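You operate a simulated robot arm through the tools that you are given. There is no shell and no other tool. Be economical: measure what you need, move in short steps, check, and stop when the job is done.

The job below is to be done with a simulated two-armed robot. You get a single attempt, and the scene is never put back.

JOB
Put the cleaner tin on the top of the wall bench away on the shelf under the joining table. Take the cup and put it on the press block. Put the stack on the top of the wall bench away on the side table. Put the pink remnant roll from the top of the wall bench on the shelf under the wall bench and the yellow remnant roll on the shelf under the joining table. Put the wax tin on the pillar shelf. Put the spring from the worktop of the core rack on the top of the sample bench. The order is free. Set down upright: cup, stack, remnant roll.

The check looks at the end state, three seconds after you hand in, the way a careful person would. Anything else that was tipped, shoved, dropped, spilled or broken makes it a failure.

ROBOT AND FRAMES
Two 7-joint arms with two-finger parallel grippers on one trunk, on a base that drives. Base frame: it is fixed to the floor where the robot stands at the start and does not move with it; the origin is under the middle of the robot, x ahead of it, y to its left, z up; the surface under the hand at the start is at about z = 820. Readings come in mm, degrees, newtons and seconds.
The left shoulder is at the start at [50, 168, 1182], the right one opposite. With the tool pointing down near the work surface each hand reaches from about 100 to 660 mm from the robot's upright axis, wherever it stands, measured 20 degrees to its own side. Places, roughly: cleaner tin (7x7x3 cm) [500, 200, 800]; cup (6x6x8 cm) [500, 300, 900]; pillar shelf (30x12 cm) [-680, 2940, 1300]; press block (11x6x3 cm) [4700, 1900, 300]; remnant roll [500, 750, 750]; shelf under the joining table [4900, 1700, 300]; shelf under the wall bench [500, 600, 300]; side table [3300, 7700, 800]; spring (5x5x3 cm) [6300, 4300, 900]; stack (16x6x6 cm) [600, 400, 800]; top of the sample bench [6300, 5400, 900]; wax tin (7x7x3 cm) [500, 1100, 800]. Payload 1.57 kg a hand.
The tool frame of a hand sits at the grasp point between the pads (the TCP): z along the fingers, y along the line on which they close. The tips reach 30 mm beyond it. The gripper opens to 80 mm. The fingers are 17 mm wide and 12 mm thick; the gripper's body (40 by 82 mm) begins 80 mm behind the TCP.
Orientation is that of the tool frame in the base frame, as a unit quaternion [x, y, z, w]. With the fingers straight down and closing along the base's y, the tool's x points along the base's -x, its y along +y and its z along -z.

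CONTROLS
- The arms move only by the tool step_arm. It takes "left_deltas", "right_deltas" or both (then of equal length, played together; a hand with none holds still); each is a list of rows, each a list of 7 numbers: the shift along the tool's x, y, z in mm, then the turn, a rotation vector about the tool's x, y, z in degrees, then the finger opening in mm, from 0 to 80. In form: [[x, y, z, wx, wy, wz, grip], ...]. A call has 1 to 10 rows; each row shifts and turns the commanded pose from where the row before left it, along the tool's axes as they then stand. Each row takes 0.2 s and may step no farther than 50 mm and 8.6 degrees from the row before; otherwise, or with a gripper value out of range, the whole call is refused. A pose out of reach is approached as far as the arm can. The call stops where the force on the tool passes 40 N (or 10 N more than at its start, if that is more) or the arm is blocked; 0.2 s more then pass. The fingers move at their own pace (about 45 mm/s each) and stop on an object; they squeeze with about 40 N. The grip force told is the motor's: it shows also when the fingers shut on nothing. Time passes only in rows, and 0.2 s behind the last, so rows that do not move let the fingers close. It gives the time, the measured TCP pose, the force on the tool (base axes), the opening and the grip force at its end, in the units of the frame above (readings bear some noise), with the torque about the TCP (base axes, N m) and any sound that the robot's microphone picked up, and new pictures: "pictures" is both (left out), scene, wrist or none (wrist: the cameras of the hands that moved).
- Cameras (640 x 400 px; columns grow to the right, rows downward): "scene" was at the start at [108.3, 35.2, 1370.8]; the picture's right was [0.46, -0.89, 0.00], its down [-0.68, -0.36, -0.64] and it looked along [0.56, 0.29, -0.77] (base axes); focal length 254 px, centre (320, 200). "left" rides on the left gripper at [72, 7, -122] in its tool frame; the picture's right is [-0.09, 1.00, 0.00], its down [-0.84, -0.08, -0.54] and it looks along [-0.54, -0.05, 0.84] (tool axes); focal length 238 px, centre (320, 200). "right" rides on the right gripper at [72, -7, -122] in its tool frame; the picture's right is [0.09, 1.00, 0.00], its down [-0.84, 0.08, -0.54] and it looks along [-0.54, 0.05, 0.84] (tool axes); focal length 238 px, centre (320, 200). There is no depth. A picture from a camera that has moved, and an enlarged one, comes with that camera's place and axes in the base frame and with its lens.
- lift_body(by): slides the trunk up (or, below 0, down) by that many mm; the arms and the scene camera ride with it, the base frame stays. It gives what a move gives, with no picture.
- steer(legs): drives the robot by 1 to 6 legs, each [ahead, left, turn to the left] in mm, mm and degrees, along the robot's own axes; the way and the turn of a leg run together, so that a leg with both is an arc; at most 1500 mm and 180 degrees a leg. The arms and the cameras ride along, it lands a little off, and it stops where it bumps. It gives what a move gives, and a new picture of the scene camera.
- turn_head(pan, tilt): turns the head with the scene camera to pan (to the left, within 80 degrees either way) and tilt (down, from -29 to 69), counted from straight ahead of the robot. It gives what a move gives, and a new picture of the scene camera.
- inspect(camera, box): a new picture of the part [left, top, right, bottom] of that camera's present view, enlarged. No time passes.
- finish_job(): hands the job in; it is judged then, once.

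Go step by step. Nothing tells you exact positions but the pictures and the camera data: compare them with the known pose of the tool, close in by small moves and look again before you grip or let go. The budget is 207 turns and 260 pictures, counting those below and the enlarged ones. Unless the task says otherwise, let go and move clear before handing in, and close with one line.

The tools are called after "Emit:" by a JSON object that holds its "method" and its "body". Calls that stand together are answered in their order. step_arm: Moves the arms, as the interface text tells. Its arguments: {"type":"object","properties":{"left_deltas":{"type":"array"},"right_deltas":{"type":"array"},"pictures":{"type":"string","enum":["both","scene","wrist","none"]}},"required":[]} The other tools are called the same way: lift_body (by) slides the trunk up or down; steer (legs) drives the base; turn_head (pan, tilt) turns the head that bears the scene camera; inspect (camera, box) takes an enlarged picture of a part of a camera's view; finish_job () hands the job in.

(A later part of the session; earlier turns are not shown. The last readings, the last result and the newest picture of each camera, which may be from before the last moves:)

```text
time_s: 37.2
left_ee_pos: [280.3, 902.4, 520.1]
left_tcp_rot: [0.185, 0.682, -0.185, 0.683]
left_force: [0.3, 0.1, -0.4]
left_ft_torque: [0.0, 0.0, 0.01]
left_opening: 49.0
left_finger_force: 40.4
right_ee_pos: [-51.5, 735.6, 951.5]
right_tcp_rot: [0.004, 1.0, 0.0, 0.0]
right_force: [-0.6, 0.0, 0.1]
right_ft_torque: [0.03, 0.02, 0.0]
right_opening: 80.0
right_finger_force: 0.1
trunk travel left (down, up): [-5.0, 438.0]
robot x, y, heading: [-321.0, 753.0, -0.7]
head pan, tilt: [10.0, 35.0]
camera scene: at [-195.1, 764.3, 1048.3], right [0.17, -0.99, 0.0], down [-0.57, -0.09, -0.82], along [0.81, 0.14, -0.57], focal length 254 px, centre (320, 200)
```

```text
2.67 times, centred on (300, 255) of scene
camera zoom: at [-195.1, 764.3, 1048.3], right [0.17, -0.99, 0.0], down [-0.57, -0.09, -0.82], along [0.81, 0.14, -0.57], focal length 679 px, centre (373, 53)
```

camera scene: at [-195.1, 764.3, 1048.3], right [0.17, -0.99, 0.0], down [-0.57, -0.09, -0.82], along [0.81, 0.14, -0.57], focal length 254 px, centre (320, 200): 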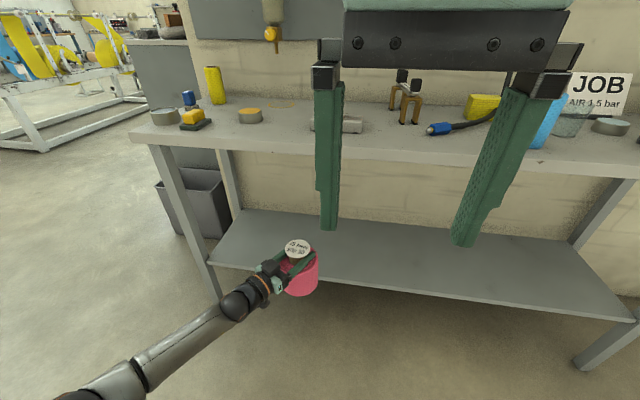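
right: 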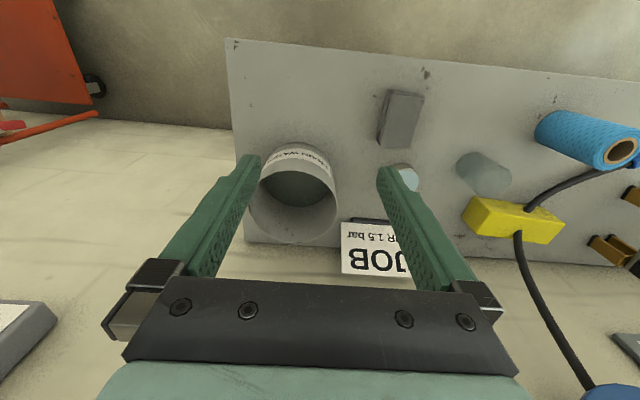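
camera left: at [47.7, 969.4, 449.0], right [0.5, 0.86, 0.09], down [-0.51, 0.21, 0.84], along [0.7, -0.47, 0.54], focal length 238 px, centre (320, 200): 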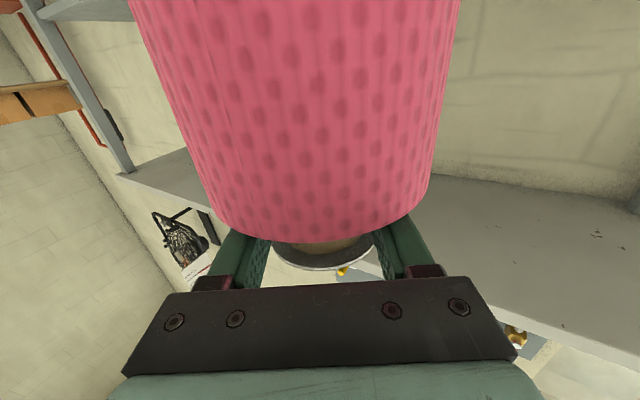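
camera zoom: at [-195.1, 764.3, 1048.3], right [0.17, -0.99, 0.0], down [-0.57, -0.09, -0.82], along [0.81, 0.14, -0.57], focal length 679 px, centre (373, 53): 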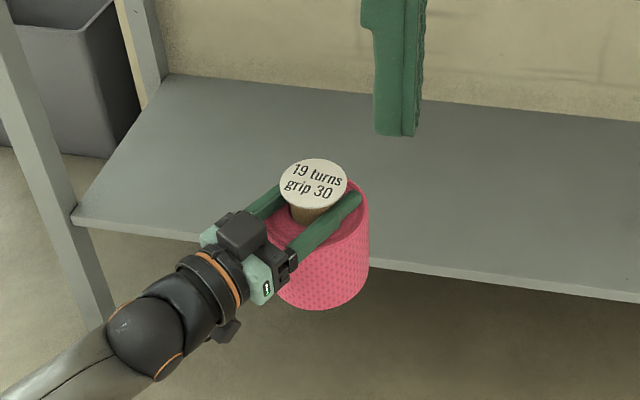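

I'm still unsure of the shelf height within 50 mm, so I'll raise the roll 35 mm, drive in, then lower by feel.

Emit:
{"method": "step_arm", "body": {"left_deltas": [[-10, 0, 0, 0, 0, 0, 0], [-15, 0, 0, 0, 0, 0, 0], [-10, 0, 0, 0, 0, 0, 0]], "pictures": "none"}}

Emit:
{"method": "steer", "body": {"legs": [[200, 0, 0]]}}

Emit:
{"method": "inspect", "body": {"camera": "scene", "box": [180, 200, 420, 350]}}

```text
time_s: 38.0
left_ee_pos: [280.2, 902.6, 556.7]
left_tcp_rot: [0.185, 0.682, -0.185, 0.683]
left_force: [0.5, -1.4, -1.2]
left_ft_torque: [-0.02, -0.01, 0.0]
left_opening: 49.0
left_finger_force: 39.5
right_ee_pos: [-52.8, 735.9, 950.6]
right_tcp_rot: [0.005, 1.0, 0.0, 0.0]
right_force: [-0.1, -0.8, 0.0]
right_ft_torque: [0.0, 0.01, -0.01]
right_opening: 79.9
right_finger_force: 0.1
trunk travel left (down, up): [-5.0, 438.0]
robot x, y, heading: [-324.7, 752.1, -0.7]
head pan, tilt: [10.0, 35.0]
```

```text
time_s: 39.6
left_ee_pos: [480.4, 900.7, 557.2]
left_tcp_rot: [0.185, 0.681, -0.185, 0.684]
left_force: [0.0, -0.6, -1.1]
left_ft_torque: [-0.01, -0.03, -0.02]
left_opening: 48.8
left_finger_force: 39.8
right_ee_pos: [149.6, 734.2, 950.6]
right_tcp_rot: [0.004, 1.0, 0.0, 0.0]
right_force: [0.7, 0.0, -0.4]
right_ft_torque: [0.0, -0.01, 0.0]
right_opening: 80.1
right_finger_force: 0.0
trunk travel left (down, up): [-5.0, 438.0]
robot x, y, heading: [-119.4, 749.0, -0.4]
head pan, tilt: [10.0, 35.0]
camera scene: at [6.5, 762.8, 1048.3], right [0.17, -0.99, 0.0], down [-0.57, -0.1, -0.82], along [0.81, 0.14, -0.57], focal length 254 px, centre (320, 200)
```

scene: 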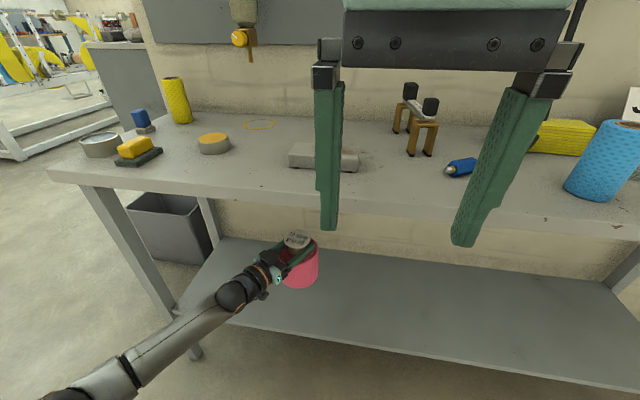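

```text
2.67 times, centred on (300, 275) of scene
camera zoom: at [6.5, 762.8, 1048.3], right [0.17, -0.99, 0.0], down [-0.57, -0.1, -0.82], along [0.81, 0.14, -0.57], focal length 679 px, centre (373, 0)
```

zoom: 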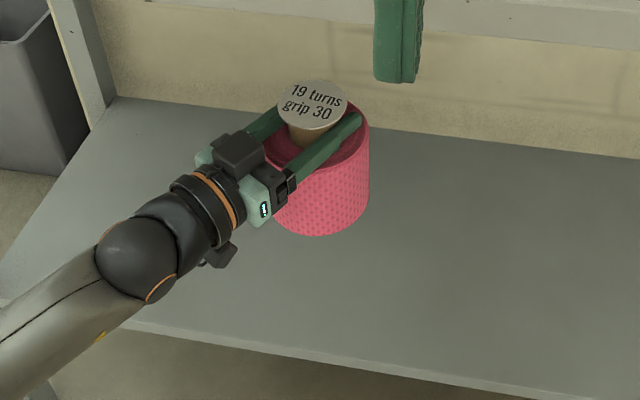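

The three views agree on a shelf at z ≈ 300. I'll lower to just above it.

Emit:
{"method": "step_arm", "body": {"left_deltas": [[12, 0, 0, 0, 0, 0, 0], [15, 0, 0, 0, 0, 0, 0], [15, 0, 0, 0, 0, 0, 0], [15, 0, 0, 0, 0, 0, 0], [15, 0, 0, 0, 0, 0, 0], [15, 0, 0, 0, 0, 0, 0], [12, 0, 0, 0, 0, 0, 0], [10, 0, 0, 0, 0, 0, 0], [8, 0, 0, 0, 0, 0, 0], [0, 0, 0, 0, 0, 0, 0]], "pictures": "both"}}

Emit:
{"method": "inspect", "body": {"camera": "scene", "box": [220, 200, 380, 300]}}

```text
time_s: 41.8
left_ee_pos: [480.4, 901.2, 440.7]
left_tcp_rot: [0.185, 0.682, -0.186, 0.683]
left_force: [-0.5, 0.2, -1.6]
left_ft_torque: [0.0, 0.02, 0.03]
left_opening: 49.0
left_finger_force: 40.2
right_ee_pos: [148.9, 734.7, 951.2]
right_tcp_rot: [0.004, 1.0, 0.0, 0.0]
right_force: [-0.4, -0.4, -1.0]
right_ft_torque: [0.02, 0.0, 0.03]
right_opening: 80.2
right_finger_force: 0.0
trunk travel left (down, up): [-5.0, 438.0]
robot x, y, heading: [-121.9, 750.1, -0.3]
head pan, tilt: [10.0, 35.0]
camera scene: at [6.6, 762.8, 1048.3], right [0.17, -0.99, 0.0], down [-0.57, -0.1, -0.82], along [0.81, 0.14, -0.57], focal length 254 px, centre (320, 200)
camera left: at [378.6, 966.4, 368.5], right [0.5, 0.86, 0.09], down [-0.51, 0.21, 0.84], along [0.7, -0.47, 0.54], focal length 238 px, centre (320, 200)
```

scene: 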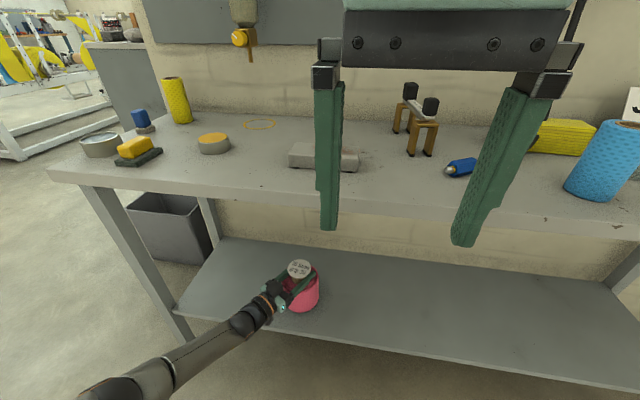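
left: 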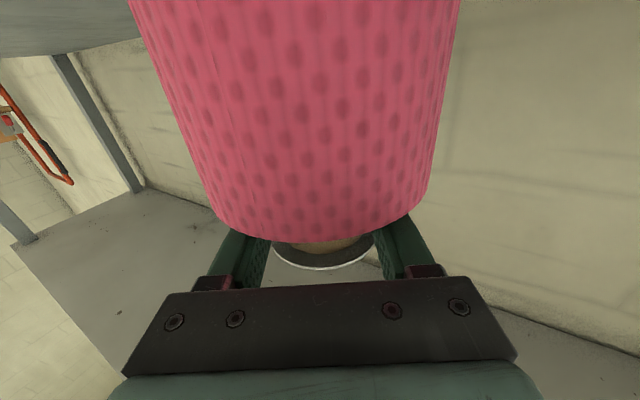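

```text
4.00 times, centred on (300, 250) of scene
camera zoom: at [6.6, 762.8, 1048.3], right [0.17, -0.99, 0.0], down [-0.57, -0.1, -0.82], along [0.81, 0.14, -0.57], focal length 1018 px, centre (400, 0)
```

zoom: 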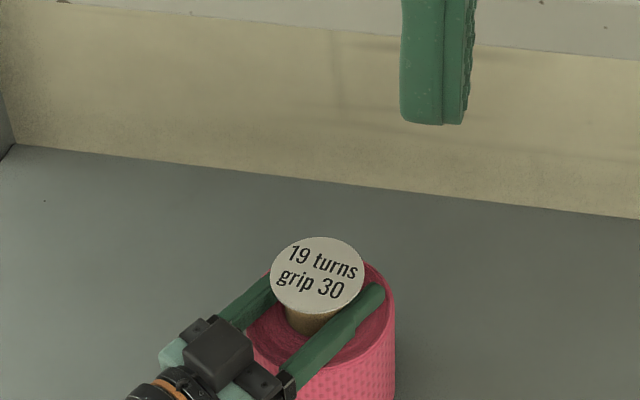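

Bottom is at about z 328. I'll lower in small steps until contact shows.

Emit:
{"method": "step_arm", "body": {"left_deltas": [[4, 0, 0, 0, 0, 0, 0], [4, 0, 0, 0, 0, 0, 0], [3, 0, 0, 0, 0, 0, 0], [3, 0, 0, 0, 0, 0, 0], [2, 0, 0, 0, 0, 0, 0]], "pictures": "none"}}

Emit:
{"method": "step_arm", "body": {"left_deltas": [[2, 0, 0, 0, 0, 0, 0], [2, 0, 0, 0, 0, 0, 0], [2, 0, 0, 0, 0, 0, 0]], "pictures": "wrist"}}

```text
time_s: 43.0
left_ee_pos: [483.9, 900.0, 431.7]
left_tcp_rot: [0.183, 0.676, -0.186, 0.689]
left_force: [-5.5, 4.4, 26.9]
left_ft_torque: [0.23, 0.72, 0.12]
left_opening: 49.2
left_finger_force: 40.6
right_ee_pos: [148.4, 734.0, 951.2]
right_tcp_rot: [0.004, 1.0, 0.0, 0.002]
right_force: [0.4, 0.0, 0.1]
right_ft_torque: [-0.01, 0.02, 0.01]
right_opening: 79.9
right_finger_force: 0.1
trunk travel left (down, up): [-5.0, 438.0]
robot x, y, heading: [-121.7, 746.4, -0.3]
head pan, tilt: [10.0, 35.0]
```

```text
time_s: 43.6
left_ee_pos: [485.7, 900.1, 430.9]
left_tcp_rot: [0.184, 0.672, -0.188, 0.692]
left_force: [3.0, -1.1, 7.5]
left_ft_torque: [0.16, 0.02, -0.08]
left_opening: 49.3
left_finger_force: 40.6
right_ee_pos: [150.6, 734.4, 950.1]
right_tcp_rot: [0.004, 1.0, 0.001, 0.0]
right_force: [0.1, 0.7, -0.7]
right_ft_torque: [-0.03, 0.0, 0.0]
right_opening: 79.9
right_finger_force: 0.0
trunk travel left (down, up): [-5.0, 438.0]
robot x, y, heading: [-124.0, 749.5, -0.5]
head pan, tilt: [10.0, 35.0]
stopped in row 2 (left hand): the force on the tool passed its limit at 41 N (the readings are from after the stop); the commanded pose is now the measured one
camera left: at [385.6, 964.4, 355.9], right [0.5, 0.86, 0.09], down [-0.53, 0.22, 0.82], along [0.68, -0.46, 0.56], focal length 238 px, centre (320, 200)
```

left: 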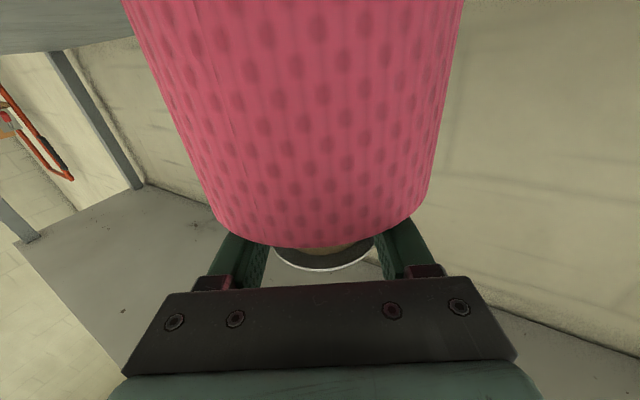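

The contact torque matches the roll's flat bottom, so it stands on the shelf. I'll open and then back out level.

Emit:
{"method": "step_arm", "body": {"left_deltas": [[0, 0, 0, 0, 0, 0, 55], [0, 0, 0, 0, 0, 0, 65], [0, 0, 0, 0, 0, 0, 80], [0, 0, 0, 0, 0, 0, 80], [0, 0, 0, 0, 0, 0, 80]], "pictures": "wrist"}}

Emit:
{"method": "inspect", "body": {"camera": "scene", "box": [220, 220, 380, 320]}}

```text
time_s: 44.8
left_ee_pos: [484.6, 899.7, 429.3]
left_tcp_rot: [0.183, 0.673, -0.187, 0.692]
left_force: [1.7, 1.3, 13.2]
left_ft_torque: [0.11, 0.48, -0.06]
left_opening: 75.5
left_finger_force: 0.1
right_ee_pos: [149.5, 734.0, 950.3]
right_tcp_rot: [0.004, 1.0, -0.001, 0.001]
right_force: [-0.2, 0.4, 0.7]
right_ft_torque: [-0.05, 0.0, 0.02]
right_opening: 79.8
right_finger_force: 0.1
trunk travel left (down, up): [-5.0, 438.0]
robot x, y, heading: [-122.5, 749.5, -0.3]
head pan, tilt: [10.0, 35.0]
camera left: at [384.2, 965.2, 355.1], right [0.5, 0.86, 0.09], down [-0.53, 0.22, 0.82], along [0.69, -0.46, 0.56], focal length 238 px, centre (320, 200)
```

left: 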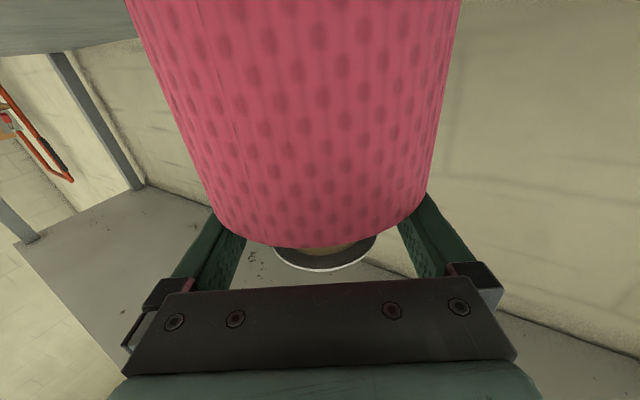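

```text
4.00 times, centred on (300, 270) of scene
camera zoom: at [5.5, 762.7, 1048.5], right [0.17, -0.99, 0.0], down [-0.56, -0.1, -0.82], along [0.81, 0.14, -0.57], focal length 1018 px, centre (400, -80)
```

zoom: 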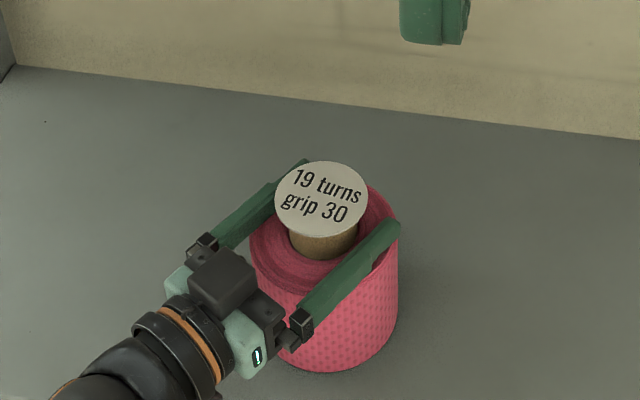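

The fingers press lightly on the roll's top, so I'll rise 8 mm, then slide straight back.

Emit:
{"method": "step_arm", "body": {"left_deltas": [[-4, 0, 0, 0, 0, 0, 80], [-4, 0, 0, 0, 0, 0, 80], [0, 0, 0, 0, 0, 0, 80]], "pictures": "none"}}

```text
time_s: 45.6
left_ee_pos: [483.4, 900.5, 435.5]
left_tcp_rot: [0.184, 0.675, -0.187, 0.69]
left_force: [0.3, 0.2, 0.1]
left_ft_torque: [0.02, -0.01, 0.0]
left_opening: 79.9
left_finger_force: 0.2
right_ee_pos: [149.3, 735.3, 950.2]
right_tcp_rot: [0.003, 1.0, 0.0, -0.001]
right_force: [0.9, -0.4, 0.2]
right_ft_torque: [0.03, 0.01, -0.01]
right_opening: 80.2
right_finger_force: 0.0
trunk travel left (down, up): [-5.0, 438.0]
robot x, y, heading: [-121.7, 746.2, -0.6]
head pan, tilt: [10.0, 35.0]
```

Emit:
{"method": "step_arm", "body": {"left_deltas": [[-1, 0, -20, 0, 0, 0, 80], [-1, 0, -30, 0, 0, 0, 80], [-1, 0, -35, 0, 0, 0, 80], [0, 0, -35, 0, 0, 0, 80]], "pictures": "scene"}}

Emit:
{"method": "inspect", "body": {"camera": "scene", "box": [200, 200, 400, 325]}}

```text
time_s: 46.6
left_ee_pos: [379.7, 959.8, 436.8]
left_tcp_rot: [0.183, 0.674, -0.187, 0.691]
left_force: [0.0, -0.4, -0.9]
left_ft_torque: [0.04, 0.02, -0.02]
left_opening: 79.7
left_finger_force: 0.1
right_ee_pos: [149.7, 736.0, 951.3]
right_tcp_rot: [0.004, 1.0, 0.001, -0.001]
right_force: [0.7, -0.5, -0.6]
right_ft_torque: [0.01, -0.01, 0.02]
right_opening: 80.0
right_finger_force: 0.0
trunk travel left (down, up): [-5.0, 438.0]
robot x, y, heading: [-118.7, 747.4, -0.5]
head pan, tilt: [10.0, 35.0]
camera scene: at [6.4, 762.9, 1048.3], right [0.17, -0.99, 0.0], down [-0.57, -0.1, -0.82], along [0.81, 0.14, -0.57], focal length 254 px, centre (320, 200)
```

scene: 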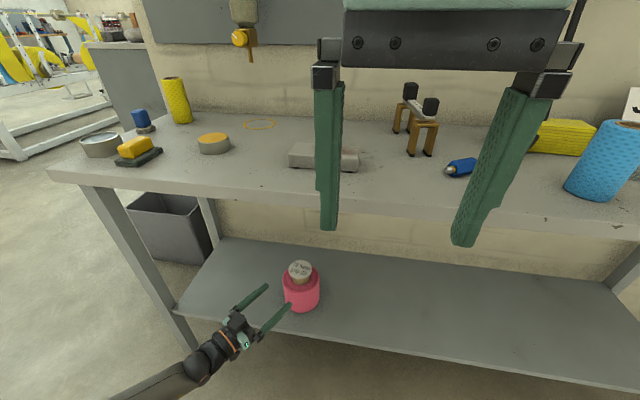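

```text
3.20 times, centred on (300, 262) of scene
camera zoom: at [6.4, 762.9, 1048.3], right [0.17, -0.99, 0.0], down [-0.57, -0.1, -0.82], along [0.81, 0.14, -0.57], focal length 814 px, centre (384, 0)
```

zoom: 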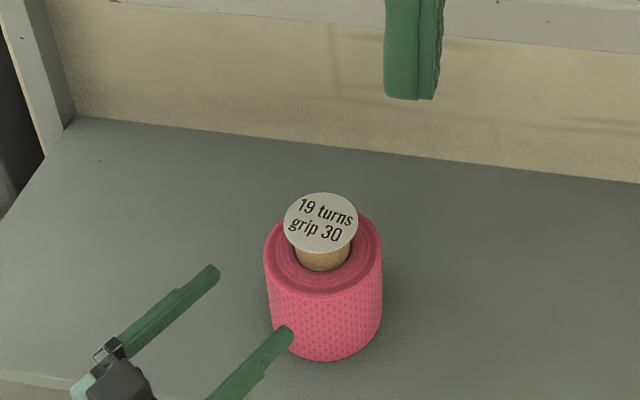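

The pink roll stands upright on the shelf. I'll back out, raise the trunk and bring the left hand back to straight down.

Emit:
{"method": "steer", "body": {"legs": [[-350, 0, 0]]}}

Emit:
{"method": "lift_body", "body": {"by": 345}}

Emit:
{"method": "step_arm", "body": {"left_deltas": [[-40, 0, 0, 0, 8.5, 0, 80], [-40, 0, 0, 0, 8.5, 0, 80], [0, 0, 0, 0, 8.5, 0, 80], [0, 0, 0, 0, 8.5, 0, 80], [0, 0, 0, 0, 8.5, 0, 80], [0, 0, 0, 0, 8.5, 0, 80], [0, 0, 0, 0, 8.5, 0, 80], [0, 0, 0, 0, 8.5, 0, 80], [0, 0, 0, 0, 8.5, 0, 80], [0, 0, 0, 0, 8.5, 0, 80]], "pictures": "none"}}

Emit:
{"method": "step_arm", "body": {"left_deltas": [[0, 0, 0, 0, 6, -7.5, 80], [0, 0, 0, 0, 0, -7.5, 80], [0, 0, 0, 0, 0, -7.5, 80], [0, 0, 0, 0, 0, -7.5, 80]], "pictures": "none"}}

Emit:
{"method": "turn_head", "body": {"pan": 70, "tilt": 15}}

```text
time_s: 48.8
left_ee_pos: [35.8, 962.1, 435.6]
left_tcp_rot: [0.182, 0.675, -0.186, 0.69]
left_force: [-0.4, -0.3, 0.1]
left_ft_torque: [-0.01, 0.02, 0.02]
left_opening: 80.2
left_finger_force: 0.0
right_ee_pos: [-194.5, 736.2, 950.3]
right_tcp_rot: [0.003, 1.0, 0.001, 0.0]
right_force: [0.6, 0.6, -0.1]
right_ft_torque: [0.01, 0.0, 0.01]
right_opening: 79.9
right_finger_force: 0.0
trunk travel left (down, up): [-5.0, 438.0]
robot x, y, heading: [-466.0, 750.9, -0.1]
head pan, tilt: [10.0, 35.0]
camera scene: at [-337.8, 765.3, 1048.3], right [0.17, -0.99, 0.0], down [-0.57, -0.1, -0.82], along [0.81, 0.14, -0.57], focal length 254 px, centre (320, 200)
```

scene: 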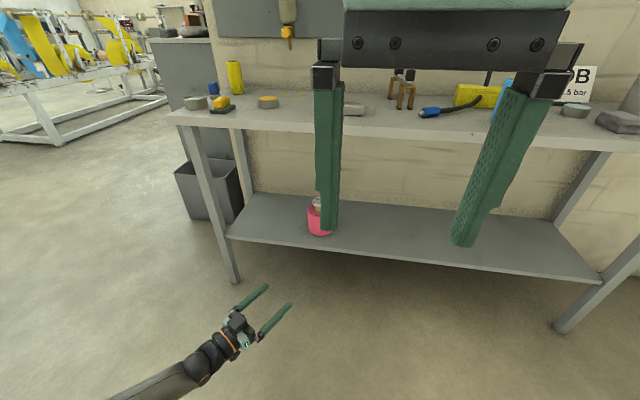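

```text
time_s: 52.2
left_ee_pos: [34.0, 963.0, 780.9]
left_tcp_rot: [0.184, 0.675, -0.187, 0.689]
left_force: [1.1, 0.6, -0.2]
left_ft_torque: [0.02, 0.03, 0.02]
left_opening: 80.1
left_finger_force: 0.0
right_ee_pos: [-194.4, 737.2, 1295.3]
right_tcp_rot: [0.004, 1.0, 0.0, 0.0]
right_force: [-0.1, 0.2, 0.4]
right_ft_torque: [-0.02, -0.03, -0.03]
right_opening: 80.0
right_finger_force: 0.0
trunk travel left (down, up): [-350.0, 93.0]
robot x, y, heading: [-466.7, 748.6, -0.4]
head pan, tilt: [10.0, 35.0]
```

```text
time_s: 54.4
left_ee_pos: [39.6, 960.7, 860.8]
left_tcp_rot: [0.261, 0.964, -0.013, 0.051]
left_force: [-0.9, 0.5, -0.5]
left_ft_torque: [0.01, 0.01, 0.02]
left_opening: 79.8
left_finger_force: 0.0
right_ee_pos: [-194.1, 736.0, 1296.3]
right_tcp_rot: [0.004, 1.0, 0.0, 0.0]
right_force: [0.1, 0.3, 0.1]
right_ft_torque: [0.01, -0.02, -0.05]
right_opening: 80.0
right_finger_force: 0.0
trunk travel left (down, up): [-350.0, 93.0]
robot x, y, heading: [-467.3, 749.8, -0.3]
head pan, tilt: [10.0, 35.0]
```

```text
refused: row 1 steps farther than a row can; nothing moved
```

```text
time_s: 55.7
left_ee_pos: [39.8, 960.6, 860.2]
left_tcp_rot: [0.261, 0.964, -0.014, 0.053]
left_force: [1.0, -0.7, -0.2]
left_ft_torque: [-0.01, 0.02, -0.01]
left_opening: 79.9
left_finger_force: 0.1
right_ee_pos: [-192.1, 737.9, 1295.2]
right_tcp_rot: [0.012, 1.0, 0.001, -0.002]
right_force: [47.9, 45.2, 15.9]
right_ft_torque: [-6.6, 8.18, -3.31]
right_opening: 80.1
right_finger_force: 0.1
trunk travel left (down, up): [-350.0, 93.0]
robot x, y, heading: [-464.0, 749.9, -0.0]
head pan, tilt: [70.0, 15.0]
camera scene: at [-351.0, 807.9, 1423.8], right [0.61, -0.79, 0.0], down [-0.22, -0.17, -0.96], along [0.76, 0.59, -0.27], focal length 254 px, centre (320, 200)
```

scene: 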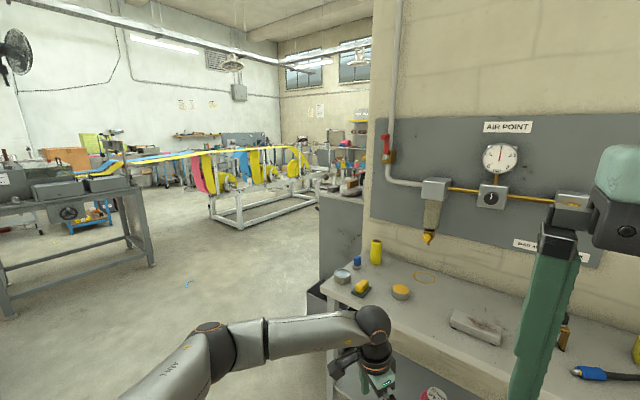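

The head touched the right hand, which sits too close to it. I'll move the right hand down and to the right, and finish righting the left hand.

Emit:
{"method": "step_arm", "body": {"right_deltas": [[-10, -15, 30, 0, 0, 0, 80], [-15, -25, 40, 0, 0, 0, 80], [-15, -25, 40, 0, 0, 0, 80], [0, -30, 40, 0, 0, 0, 80], [0, -30, 30, 0, 0, 0, 80]], "left_deltas": [[0, 0, 0, 0, 6, 0, 80], [0, 0, 0, 0, 0, -7.5, 80], [0, 0, 0, 0, 0, -7.5, 80], [0, 0, 0, 0, 0, -7.5, 80], [0, 0, 0, 0, 0, -7.5, 80]], "pictures": "none"}}

Emit:
{"method": "turn_head", "body": {"pan": 75, "tilt": 5}}

```text
time_s: 56.9
left_ee_pos: [39.0, 959.7, 861.1]
left_tcp_rot: [0.002, 1.0, -0.001, 0.003]
left_force: [-0.3, -0.8, -0.7]
left_ft_torque: [0.0, -0.03, 0.01]
left_opening: 80.0
left_finger_force: 0.0
right_ee_pos: [-154.7, 611.9, 1114.5]
right_tcp_rot: [0.002, 1.0, 0.0, 0.0]
right_force: [0.0, 0.4, -0.2]
right_ft_torque: [0.01, 0.02, 0.01]
right_opening: 80.2
right_finger_force: 0.0
trunk travel left (down, up): [-350.0, 93.0]
robot x, y, heading: [-464.7, 750.8, -0.4]
head pan, tilt: [70.0, 15.0]
```

```text
time_s: 57.6
left_ee_pos: [39.1, 960.0, 860.4]
left_tcp_rot: [0.004, 1.0, 0.0, 0.003]
left_force: [0.0, -0.1, 0.3]
left_ft_torque: [-0.02, 0.02, -0.02]
left_opening: 80.0
left_finger_force: 0.1
right_ee_pos: [-155.0, 612.1, 1114.8]
right_tcp_rot: [0.004, 1.0, 0.0, 0.001]
right_force: [1.0, -0.3, 0.2]
right_ft_torque: [0.0, 0.01, -0.01]
right_opening: 80.0
right_finger_force: 0.1
trunk travel left (down, up): [-350.0, 93.0]
robot x, y, heading: [-464.7, 748.2, -0.3]
head pan, tilt: [75.0, 5.0]
camera scene: at [-400.4, 839.0, 1441.4], right [0.96, -0.26, 0.0], down [-0.02, -0.08, -1.0], along [0.26, 0.96, -0.09], focal length 254 px, centre (320, 200)
```

scene: 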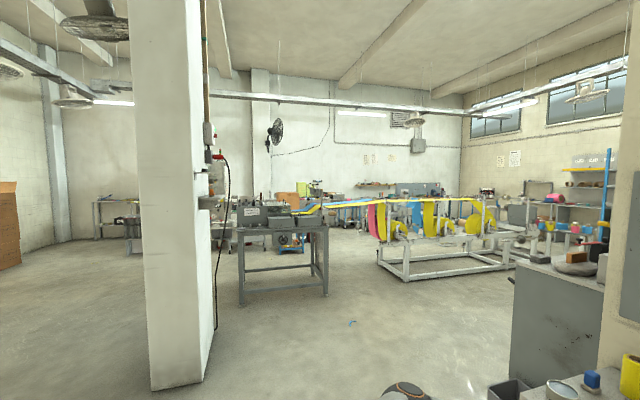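

The pillar with its small shelf is ahead to the left. Now the wax tin: I'll raise the left hand and drive back to the bench.

Emit:
{"method": "step_arm", "body": {"left_deltas": [[0, 0, -45, 0, 0, 0, 80], [0, 0, -45, 0, 0, 0, 80], [0, 0, -45, 0, 0, 0, 80], [0, 0, -45, 0, 0, 0, 80]], "pictures": "none"}}

Emit:
{"method": "steer", "body": {"legs": [[0, 110, 0], [440, 0, 0]]}}

Emit:
{"method": "turn_head", "body": {"pan": 20, "tilt": 50}}

Emit:
{"method": "inspect", "body": {"camera": "left", "box": [0, 0, 640, 400]}}

```text
time_s: 58.6
left_ee_pos: [37.7, 961.0, 1040.1]
left_tcp_rot: [0.005, 1.0, -0.001, 0.003]
left_force: [0.1, 0.8, 0.0]
left_ft_torque: [-0.01, -0.06, 0.02]
left_opening: 79.9
left_finger_force: 0.1
right_ee_pos: [-153.9, 612.9, 1115.3]
right_tcp_rot: [0.003, 1.0, 0.0, 0.0]
right_force: [0.1, -0.4, -0.1]
right_ft_torque: [-0.01, 0.03, 0.0]
right_opening: 79.9
right_finger_force: 0.1
trunk travel left (down, up): [-350.0, 93.0]
robot x, y, heading: [-463.6, 750.3, -0.3]
head pan, tilt: [75.0, 5.0]
```

```text
time_s: 62.6
left_ee_pos: [489.3, 1068.8, 1038.8]
left_tcp_rot: [0.002, 1.0, 0.0, 0.003]
left_force: [-0.1, 0.8, -0.4]
left_ft_torque: [0.0, -0.04, 0.0]
left_opening: 80.1
left_finger_force: 0.0
right_ee_pos: [298.9, 721.2, 1114.3]
right_tcp_rot: [0.003, 1.0, 0.001, 0.0]
right_force: [-0.6, 0.6, 0.2]
right_ft_torque: [-0.01, 0.01, 0.01]
right_opening: 79.7
right_finger_force: 0.0
trunk travel left (down, up): [-350.0, 93.0]
robot x, y, heading: [-13.5, 858.6, -0.3]
head pan, tilt: [75.0, 5.0]
camera scene: at [51.3, 947.1, 1441.4], right [0.96, -0.26, 0.0], down [-0.02, -0.08, -1.0], along [0.26, 0.96, -0.09], focal length 254 px, centre (320, 200)
```

scene: 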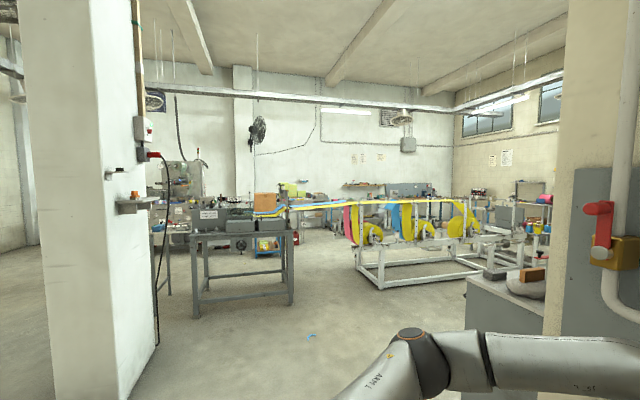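

```text
time_s: 63.8
left_ee_pos: [489.6, 1070.0, 1039.6]
left_tcp_rot: [0.002, 1.0, 0.0, 0.003]
left_force: [0.6, -0.3, 0.5]
left_ft_torque: [0.01, -0.01, -0.03]
left_opening: 79.9
left_finger_force: 0.1
right_ee_pos: [298.1, 721.0, 1114.6]
right_tcp_rot: [0.002, 1.0, -0.001, 0.0]
right_force: [-0.2, 0.0, -0.4]
right_ft_torque: [0.0, -0.03, -0.01]
right_opening: 80.2
right_finger_force: 0.1
trunk travel left (down, up): [-350.0, 93.0]
robot x, y, heading: [-11.7, 857.9, -0.5]
head pan, tilt: [20.0, 50.0]
camera scene: at [99.2, 884.6, 1371.6], right [0.34, -0.94, 0.0], down [-0.72, -0.26, -0.64], along [0.61, 0.22, -0.77], focal length 254 px, centre (320, 200)
```

scene: 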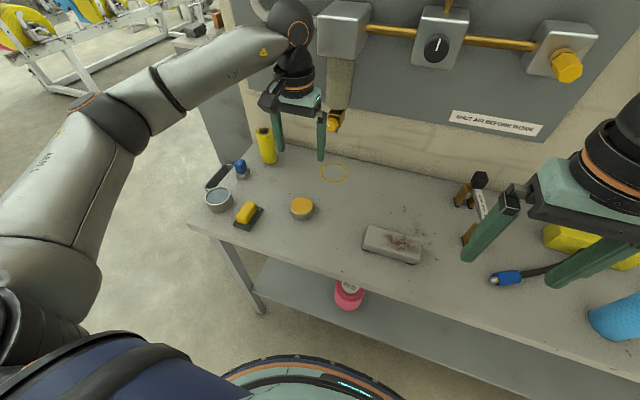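

```text
1.00 times, centred on (320, 200) of left (not enlarged: the box is as wide or as high as the picture)
camera zoom: at [416.0, 1075.3, 1160.8], right [0.1, 1.0, 0.0], down [0.83, -0.08, 0.55], along [0.54, -0.05, -0.84], focal length 238 px, centre (320, 200)
```

zoom: 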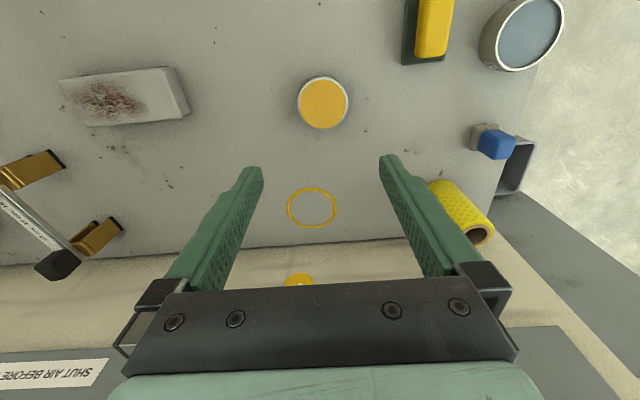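

The wax tin is at [474, 1072]. I'll go down over it with the fingers open.

Emit:
{"method": "step_arm", "body": {"left_deltas": [[8, 1, 40, 0, 0, 0, 80], [8, 1, 40, 0, 0, 0, 80], [0, 0, 40, 0, 0, 0, 80], [0, 0, 20, 0, 0, 0, 80]], "pictures": "wrist"}}

```text
time_s: 64.8
left_ee_pos: [473.3, 1072.9, 898.6]
left_tcp_rot: [0.002, 1.0, -0.001, 0.003]
left_force: [1.0, -0.5, 0.0]
left_ft_torque: [0.0, -0.02, 0.02]
left_opening: 79.9
left_finger_force: 0.0
right_ee_pos: [298.0, 720.8, 1114.6]
right_tcp_rot: [0.002, 1.0, 0.0, 0.0]
right_force: [0.2, -0.2, 0.6]
right_ft_torque: [-0.04, 0.01, 0.02]
right_opening: 80.4
right_finger_force: 0.0
trunk travel left (down, up): [-350.0, 93.0]
robot x, y, heading: [-17.3, 856.7, -0.2]
head pan, tilt: [20.0, 50.0]
camera left: at [400.4, 1078.0, 1020.2], right [0.1, 1.0, 0.0], down [0.83, -0.08, 0.55], along [0.54, -0.05, -0.84], focal length 238 px, centre (320, 200)
```

left: 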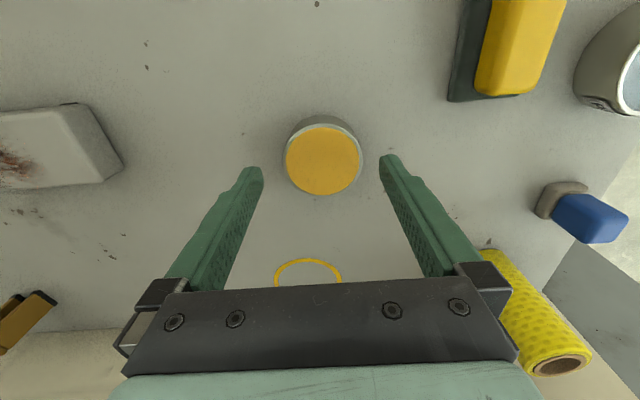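

It is centred between the fingers. I'll go down and close.

Emit:
{"method": "step_arm", "body": {"left_deltas": [[0, 0, 20, 0, 0, 0, 80], [0, 0, 15, 0, 0, 0, 80], [0, 0, 10, 0, 0, 0, 80], [0, 0, 0, 0, 0, 0, 30], [0, 0, 0, 0, 0, 0, 30], [0, 0, 0, 0, 0, 0, 30], [0, 0, 0, 0, 0, 0, 30]], "pictures": "none"}}

Emit:
{"method": "step_arm", "body": {"left_deltas": [[0, 0, -6, 0, 0, 0, 30], [0, 0, -10, 0, 0, 0, 30], [0, 0, -15, 0, 0, 0, 30], [0, 0, -20, 0, 0, 0, 30], [0, 0, -20, 0, 0, 0, 30]], "pictures": "wrist"}}

```text
time_s: 66.4
left_ee_pos: [471.0, 1071.9, 853.6]
left_tcp_rot: [0.002, 1.0, -0.001, 0.003]
left_force: [0.4, 0.8, -0.7]
left_ft_torque: [0.06, -0.06, 0.0]
left_opening: 62.0
left_finger_force: 40.3
right_ee_pos: [297.1, 721.5, 1115.5]
right_tcp_rot: [0.002, 1.0, 0.0, 0.0]
right_force: [0.4, 0.0, 0.1]
right_ft_torque: [0.0, -0.02, -0.03]
right_opening: 80.2
right_finger_force: 0.1
trunk travel left (down, up): [-350.0, 93.0]
robot x, y, heading: [-13.5, 859.1, 0.0]
head pan, tilt: [20.0, 50.0]
```

```text
time_s: 67.6
left_ee_pos: [471.8, 1071.5, 925.3]
left_tcp_rot: [0.001, 1.0, -0.001, 0.003]
left_force: [-0.5, -0.3, -2.6]
left_ft_torque: [0.0, -0.02, -0.03]
left_opening: 62.0
left_finger_force: 40.3
right_ee_pos: [298.1, 721.3, 1114.1]
right_tcp_rot: [0.002, 1.0, -0.001, 0.0]
right_force: [-0.3, -0.1, 0.1]
right_ft_torque: [0.03, 0.02, -0.02]
right_opening: 79.9
right_finger_force: 0.1
trunk travel left (down, up): [-350.0, 93.0]
robot x, y, heading: [-13.5, 858.5, -0.1]
head pan, tilt: [20.0, 50.0]
camera left: at [399.7, 1077.1, 1047.2], right [0.1, 1.0, 0.0], down [0.83, -0.08, 0.55], along [0.54, -0.05, -0.84], focal length 238 px, centre (320, 200)
```

left: 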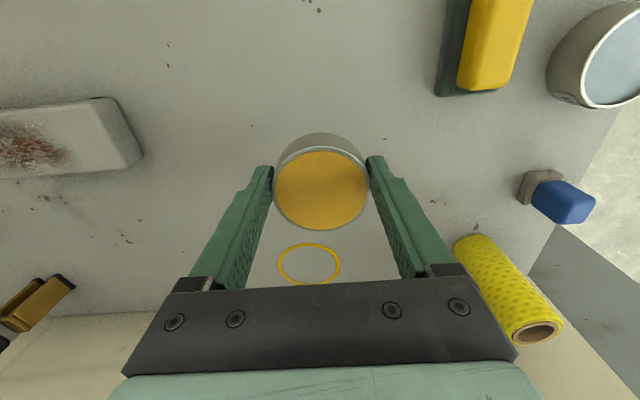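

The wax tin is held. I'll raise it and drive right to look at the stack with the right hand's camera.

Emit:
{"method": "step_arm", "body": {"left_deltas": [[20, 0, -40, 0, 0, 0, 30], [20, 0, -40, 0, 0, 0, 30], [20, 0, -40, 0, 0, 0, 30], [20, 0, -35, 0, 0, 0, 30]], "right_deltas": [[-40, 0, 0, 0, 0, 0, 80], [-40, 0, 0, 0, 0, 0, 80], [-40, 0, 0, 0, 0, 0, 80], [-20, 0, 0, 0, 0, 0, 80]], "pictures": "none"}}

Emit:
{"method": "steer", "body": {"legs": [[15, -340, 0]]}}

Emit:
{"method": "inspect", "body": {"camera": "right", "box": [0, 0, 640, 400]}}

Emit:
{"method": "turn_head", "body": {"pan": -5, "tilt": 45}}

```text
time_s: 68.6
left_ee_pos: [390.3, 1072.9, 1079.7]
left_tcp_rot: [0.001, 1.0, -0.001, 0.003]
left_force: [-0.3, 0.1, -2.0]
left_ft_torque: [0.0, 0.01, 0.03]
left_opening: 61.9
left_finger_force: 39.7
right_ee_pos: [438.6, 721.9, 1114.0]
right_tcp_rot: [0.002, 1.0, 0.0, 0.0]
right_force: [-0.3, -0.5, -0.3]
right_ft_torque: [-0.02, -0.04, 0.03]
right_opening: 80.0
right_finger_force: 0.0
trunk travel left (down, up): [-350.0, 93.0]
robot x, y, heading: [-14.6, 859.3, -0.3]
head pan, tilt: [20.0, 50.0]
```

```text
time_s: 72.2
left_ee_pos: [405.0, 734.6, 1078.8]
left_tcp_rot: [0.004, 1.0, -0.001, 0.003]
left_force: [-0.3, -1.5, -2.0]
left_ft_torque: [0.03, 0.01, 0.0]
left_opening: 62.1
left_finger_force: 40.0
right_ee_pos: [450.4, 383.1, 1113.6]
right_tcp_rot: [0.004, 1.0, 0.001, 0.0]
right_force: [0.0, 0.1, -0.1]
right_ft_torque: [0.0, -0.02, 0.0]
right_opening: 80.0
right_finger_force: 0.1
trunk travel left (down, up): [-350.0, 93.0]
robot x, y, heading: [2.7, 517.9, -0.4]
head pan, tilt: [20.0, 50.0]
camera scene: at [113.1, 546.6, 1371.5], right [0.34, -0.94, 0.0], down [-0.72, -0.26, -0.64], along [0.61, 0.22, -0.77], focal length 254 px, centre (320, 200)
```

scene: 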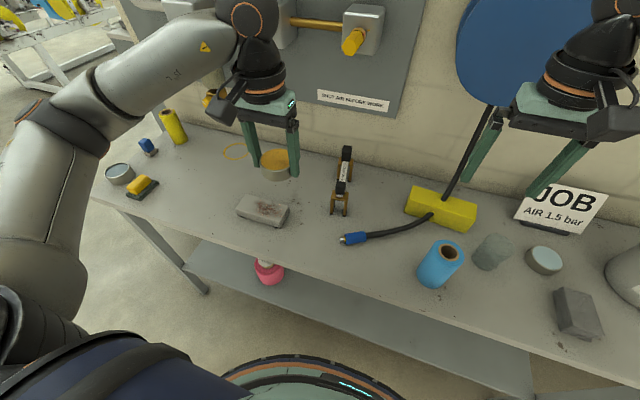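

```text
1.00 times, centred on (320, 200) of right (not enlarged: the box is as wide or as high as the picture)
camera zoom: at [380.1, 377.1, 1235.7], right [-0.09, 1.0, 0.0], down [0.84, 0.07, 0.54], along [0.54, 0.05, -0.84], focal length 238 px, centre (320, 200)
```

zoom: 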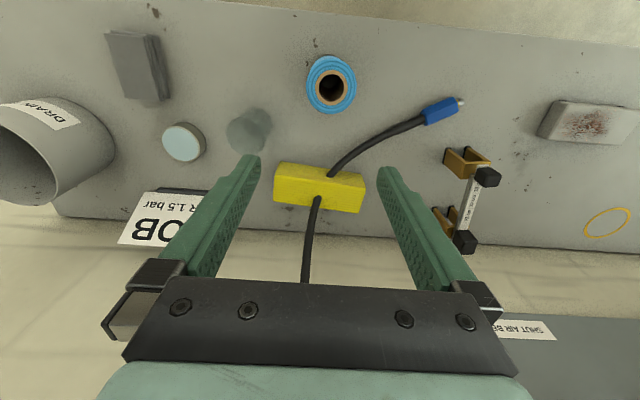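

```text
time_s: 73.0
left_ee_pos: [405.9, 735.9, 1079.8]
left_tcp_rot: [0.003, 1.0, 0.0, 0.003]
left_force: [-0.7, -0.3, -2.4]
left_ft_torque: [0.03, -0.02, -0.01]
left_opening: 61.9
left_finger_force: 39.6
right_ee_pos: [451.3, 382.9, 1113.5]
right_tcp_rot: [0.004, 1.0, -0.001, 0.0]
right_force: [0.6, 0.2, -0.3]
right_ft_torque: [0.0, -0.01, 0.01]
right_opening: 79.9
right_finger_force: 0.1
trunk travel left (down, up): [-350.0, 93.0]
robot x, y, heading: [2.8, 521.8, -0.3]
head pan, tilt: [-5.0, 45.0]
camera scene: at [121.5, 513.4, 1378.4], right [-0.09, -1.0, 0.0], down [-0.7, 0.07, -0.71], along [0.7, -0.07, -0.71], focal length 254 px, centre (320, 200)
```

scene: 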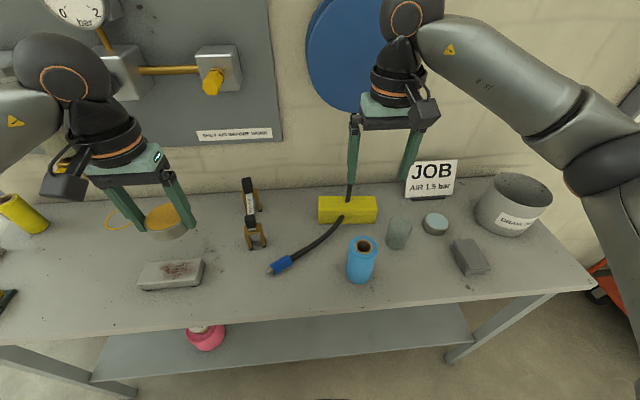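

I'll enlarge the stack in both views to get its edges and see the hose.

Emit:
{"method": "inspect", "body": {"camera": "right", "box": [240, 120, 400, 220]}}

Emit:
{"method": "inspect", "body": {"camera": "scene", "box": [270, 160, 430, 260]}}

```text
4.00 times, centred on (320, 170) of right
camera zoom: at [380.1, 377.2, 1235.7], right [-0.09, 1.0, 0.0], down [0.84, 0.07, 0.54], along [0.54, 0.05, -0.84], focal length 953 px, centre (320, 320)
```

zoom: 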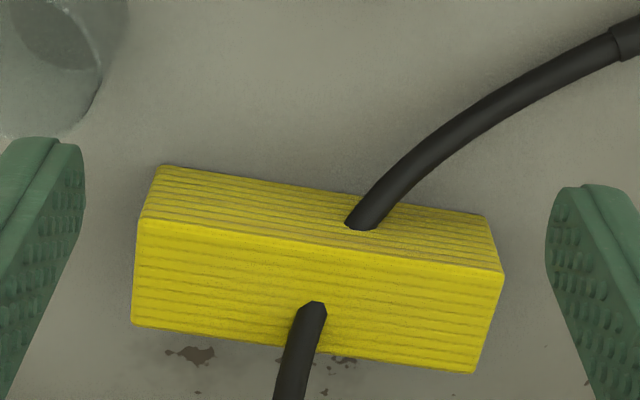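

```text
4.00 times, centred on (350, 210) of scene
camera zoom: at [121.5, 513.4, 1378.4], right [-0.09, -1.0, 0.0], down [-0.7, 0.07, -0.71], along [0.7, -0.07, -0.71], focal length 1018 px, centre (200, 160)
```

zoom: 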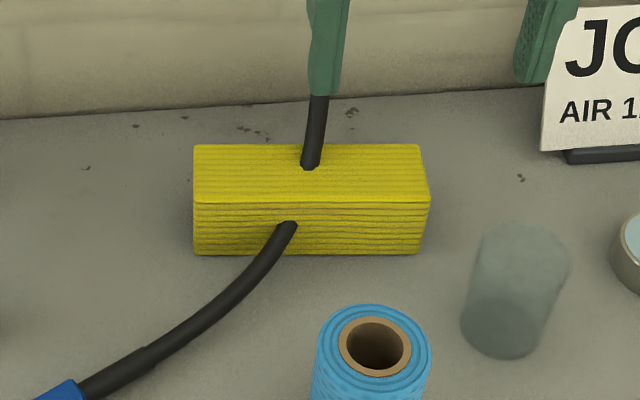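

The hose runs visually into the stack; I'll grip to the right of it, near y 360, closing front to back. The blue reel hangs above, so I'll measure how far it stands out.

Emit:
{"method": "turn_head", "body": {"pan": -15, "tilt": 15}}

Emit:
{"method": "turn_head", "body": {"pan": -75, "tilt": 15}}

```text
time_s: 74.0
left_ee_pos: [405.8, 734.4, 1078.3]
left_tcp_rot: [0.002, 1.0, -0.001, 0.002]
left_force: [-0.8, -0.9, -0.9]
left_ft_torque: [-0.02, 0.03, 0.02]
left_opening: 61.7
left_finger_force: 40.5
right_ee_pos: [451.9, 383.1, 1113.9]
right_tcp_rot: [0.003, 1.0, 0.0, 0.0]
right_force: [-0.2, 0.2, -0.1]
right_ft_torque: [-0.04, 0.01, -0.01]
right_opening: 79.9
right_finger_force: 0.2
trunk travel left (down, up): [-350.0, 93.0]
robot x, y, heading: [3.1, 519.8, -0.4]
head pan, tilt: [-15.0, 15.0]
camera scene: at [130.7, 496.2, 1425.2], right [-0.26, -0.96, 0.0], down [-0.25, 0.07, -0.97], along [0.93, -0.26, -0.26], focal length 254 px, centre (320, 200)
```

scene: 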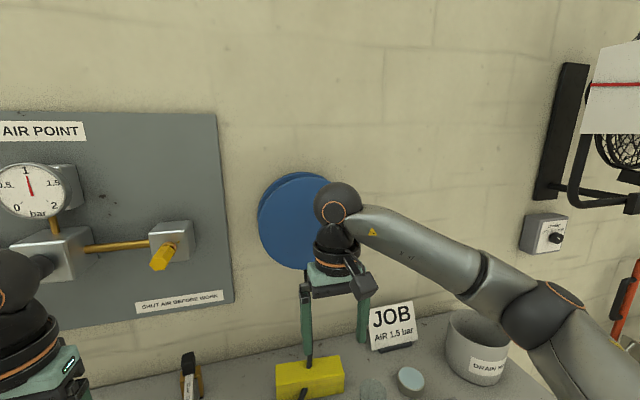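

```text
time_s: 75.3
left_ee_pos: [406.7, 735.7, 1077.6]
left_tcp_rot: [0.003, 1.0, 0.0, 0.002]
left_force: [-1.1, -0.2, -2.4]
left_ft_torque: [-0.04, 0.02, 0.02]
left_opening: 61.7
left_finger_force: 39.5
right_ee_pos: [452.3, 383.5, 1114.1]
right_tcp_rot: [0.003, 1.0, 0.0, 0.0]
right_force: [0.8, -0.1, 1.2]
right_ft_torque: [-0.02, -0.01, 0.0]
right_opening: 80.1
right_finger_force: 0.0
trunk travel left (down, up): [-350.0, 93.0]
robot x, y, heading: [0.7, 520.6, -0.0]
head pan, tilt: [-75.0, 15.0]
camera scene: at [64.3, 430.6, 1425.3], right [-0.97, -0.25, 0.0], down [-0.07, 0.25, -0.97], along [0.25, -0.93, -0.26], focal length 254 px, centre (320, 200)
```

scene: 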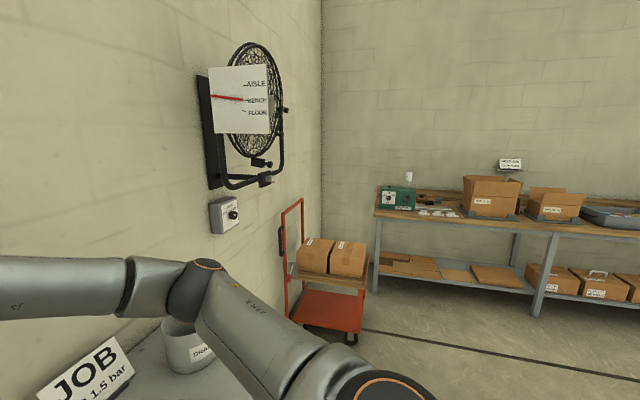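

The reel's front is at x ≈ 695, so the hand clears it. There is a fan with a sign; I'll read it.

Emit:
{"method": "inspect", "body": {"camera": "scene", "box": [180, 40, 300, 240]}}

Emit:
{"method": "turn_head", "body": {"pan": -5, "tilt": 45}}

Emit:
{"method": "step_arm", "body": {"right_deltas": [[-20, 0, 0, 0, 0, -8.5, 80], [-20, 0, 0, 0, 0, -8.5, 80], [0, 0, 0, 0, 0, -8.5, 80], [0, 0, 0, 0, 0, -8.5, 80], [0, 0, 0, 0, 0, -8.5, 80], [0, 0, 0, 0, 0, -8.5, 80], [0, 0, 0, 0, 0, -8.5, 80], [0, 0, 0, 0, 0, -8.5, 80], [0, 0, 0, 0, 0, -8.5, 80], [0, 0, 0, 0, 0, -8.5, 80]], "pictures": "wrist"}}

```text
2.00 times, centred on (240, 140) of scene
camera zoom: at [64.3, 430.6, 1425.3], right [-0.97, -0.25, 0.0], down [-0.07, 0.25, -0.97], along [0.25, -0.93, -0.26], focal length 509 px, centre (480, 320)
```

zoom: 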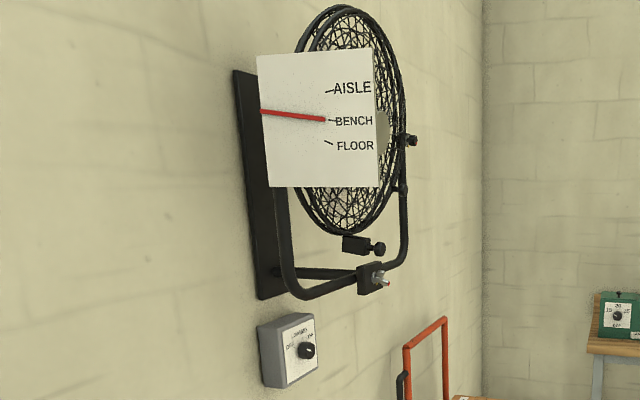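

```text
time_s: 76.7
left_ee_pos: [404.8, 735.3, 1078.4]
left_tcp_rot: [0.003, 1.0, -0.001, 0.002]
left_force: [-0.1, 0.3, -1.9]
left_ft_torque: [0.02, 0.05, 0.04]
left_opening: 61.8
left_finger_force: 40.1
right_ee_pos: [452.0, 383.8, 1114.2]
right_tcp_rot: [0.004, 1.0, -0.001, 0.0]
right_force: [0.4, -0.2, -0.1]
right_ft_torque: [0.01, 0.02, -0.02]
right_opening: 80.2
right_finger_force: 0.1
trunk travel left (down, up): [-350.0, 93.0]
robot x, y, heading: [0.9, 522.0, -0.6]
head pan, tilt: [-5.0, 45.0]
camera scene: at [121.5, 513.3, 1378.5], right [-0.09, -1.0, 0.0], down [-0.7, 0.07, -0.71], along [0.7, -0.07, -0.71], focal length 254 px, centre (320, 200)
```

scene: 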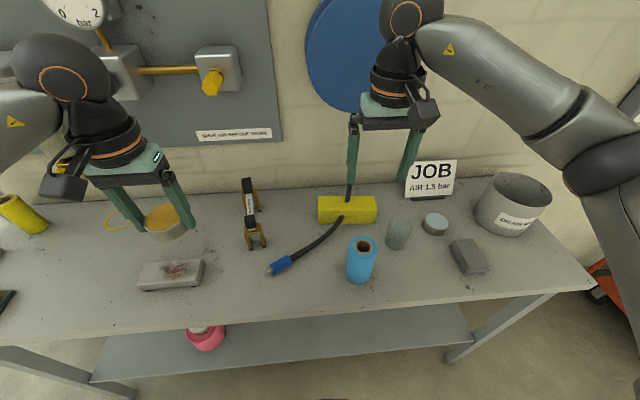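

```text
time_s: 78.9
left_ee_pos: [404.9, 735.0, 1079.1]
left_tcp_rot: [0.002, 1.0, 0.0, 0.003]
left_force: [-0.5, -0.3, -2.4]
left_ft_torque: [0.01, -0.01, -0.01]
left_opening: 61.8
left_finger_force: 40.2
right_ee_pos: [467.4, 416.0, 1114.7]
right_tcp_rot: [-0.458, 0.889, -0.003, -0.001]
right_force: [0.4, 0.1, 0.1]
right_ft_torque: [0.02, 0.02, 0.01]
right_opening: 80.0
right_finger_force: 0.0
right hand out of reach, approached as far as the arm can: row 6, 7, 8, 9, 10
trunk travel left (down, up): [-350.0, 93.0]
robot x, y, heading: [-1.7, 521.7, -0.2]
head pan, tilt: [-5.0, 45.0]
camera right: at [431.0, 355.5, 1236.6], right [-0.86, 0.5, 0.0], down [0.42, 0.73, 0.54], along [0.27, 0.46, -0.84], focal length 238 px, centre (320, 200)
```

right: 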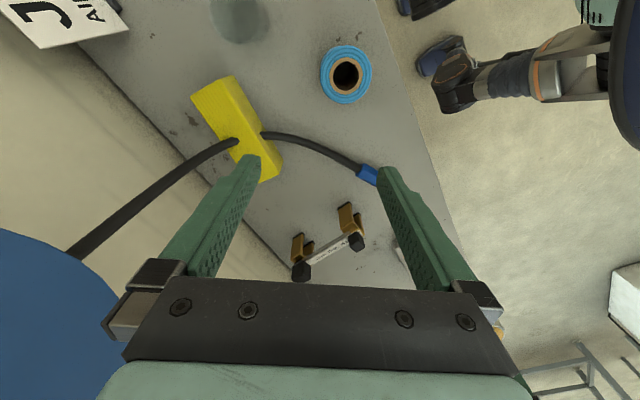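

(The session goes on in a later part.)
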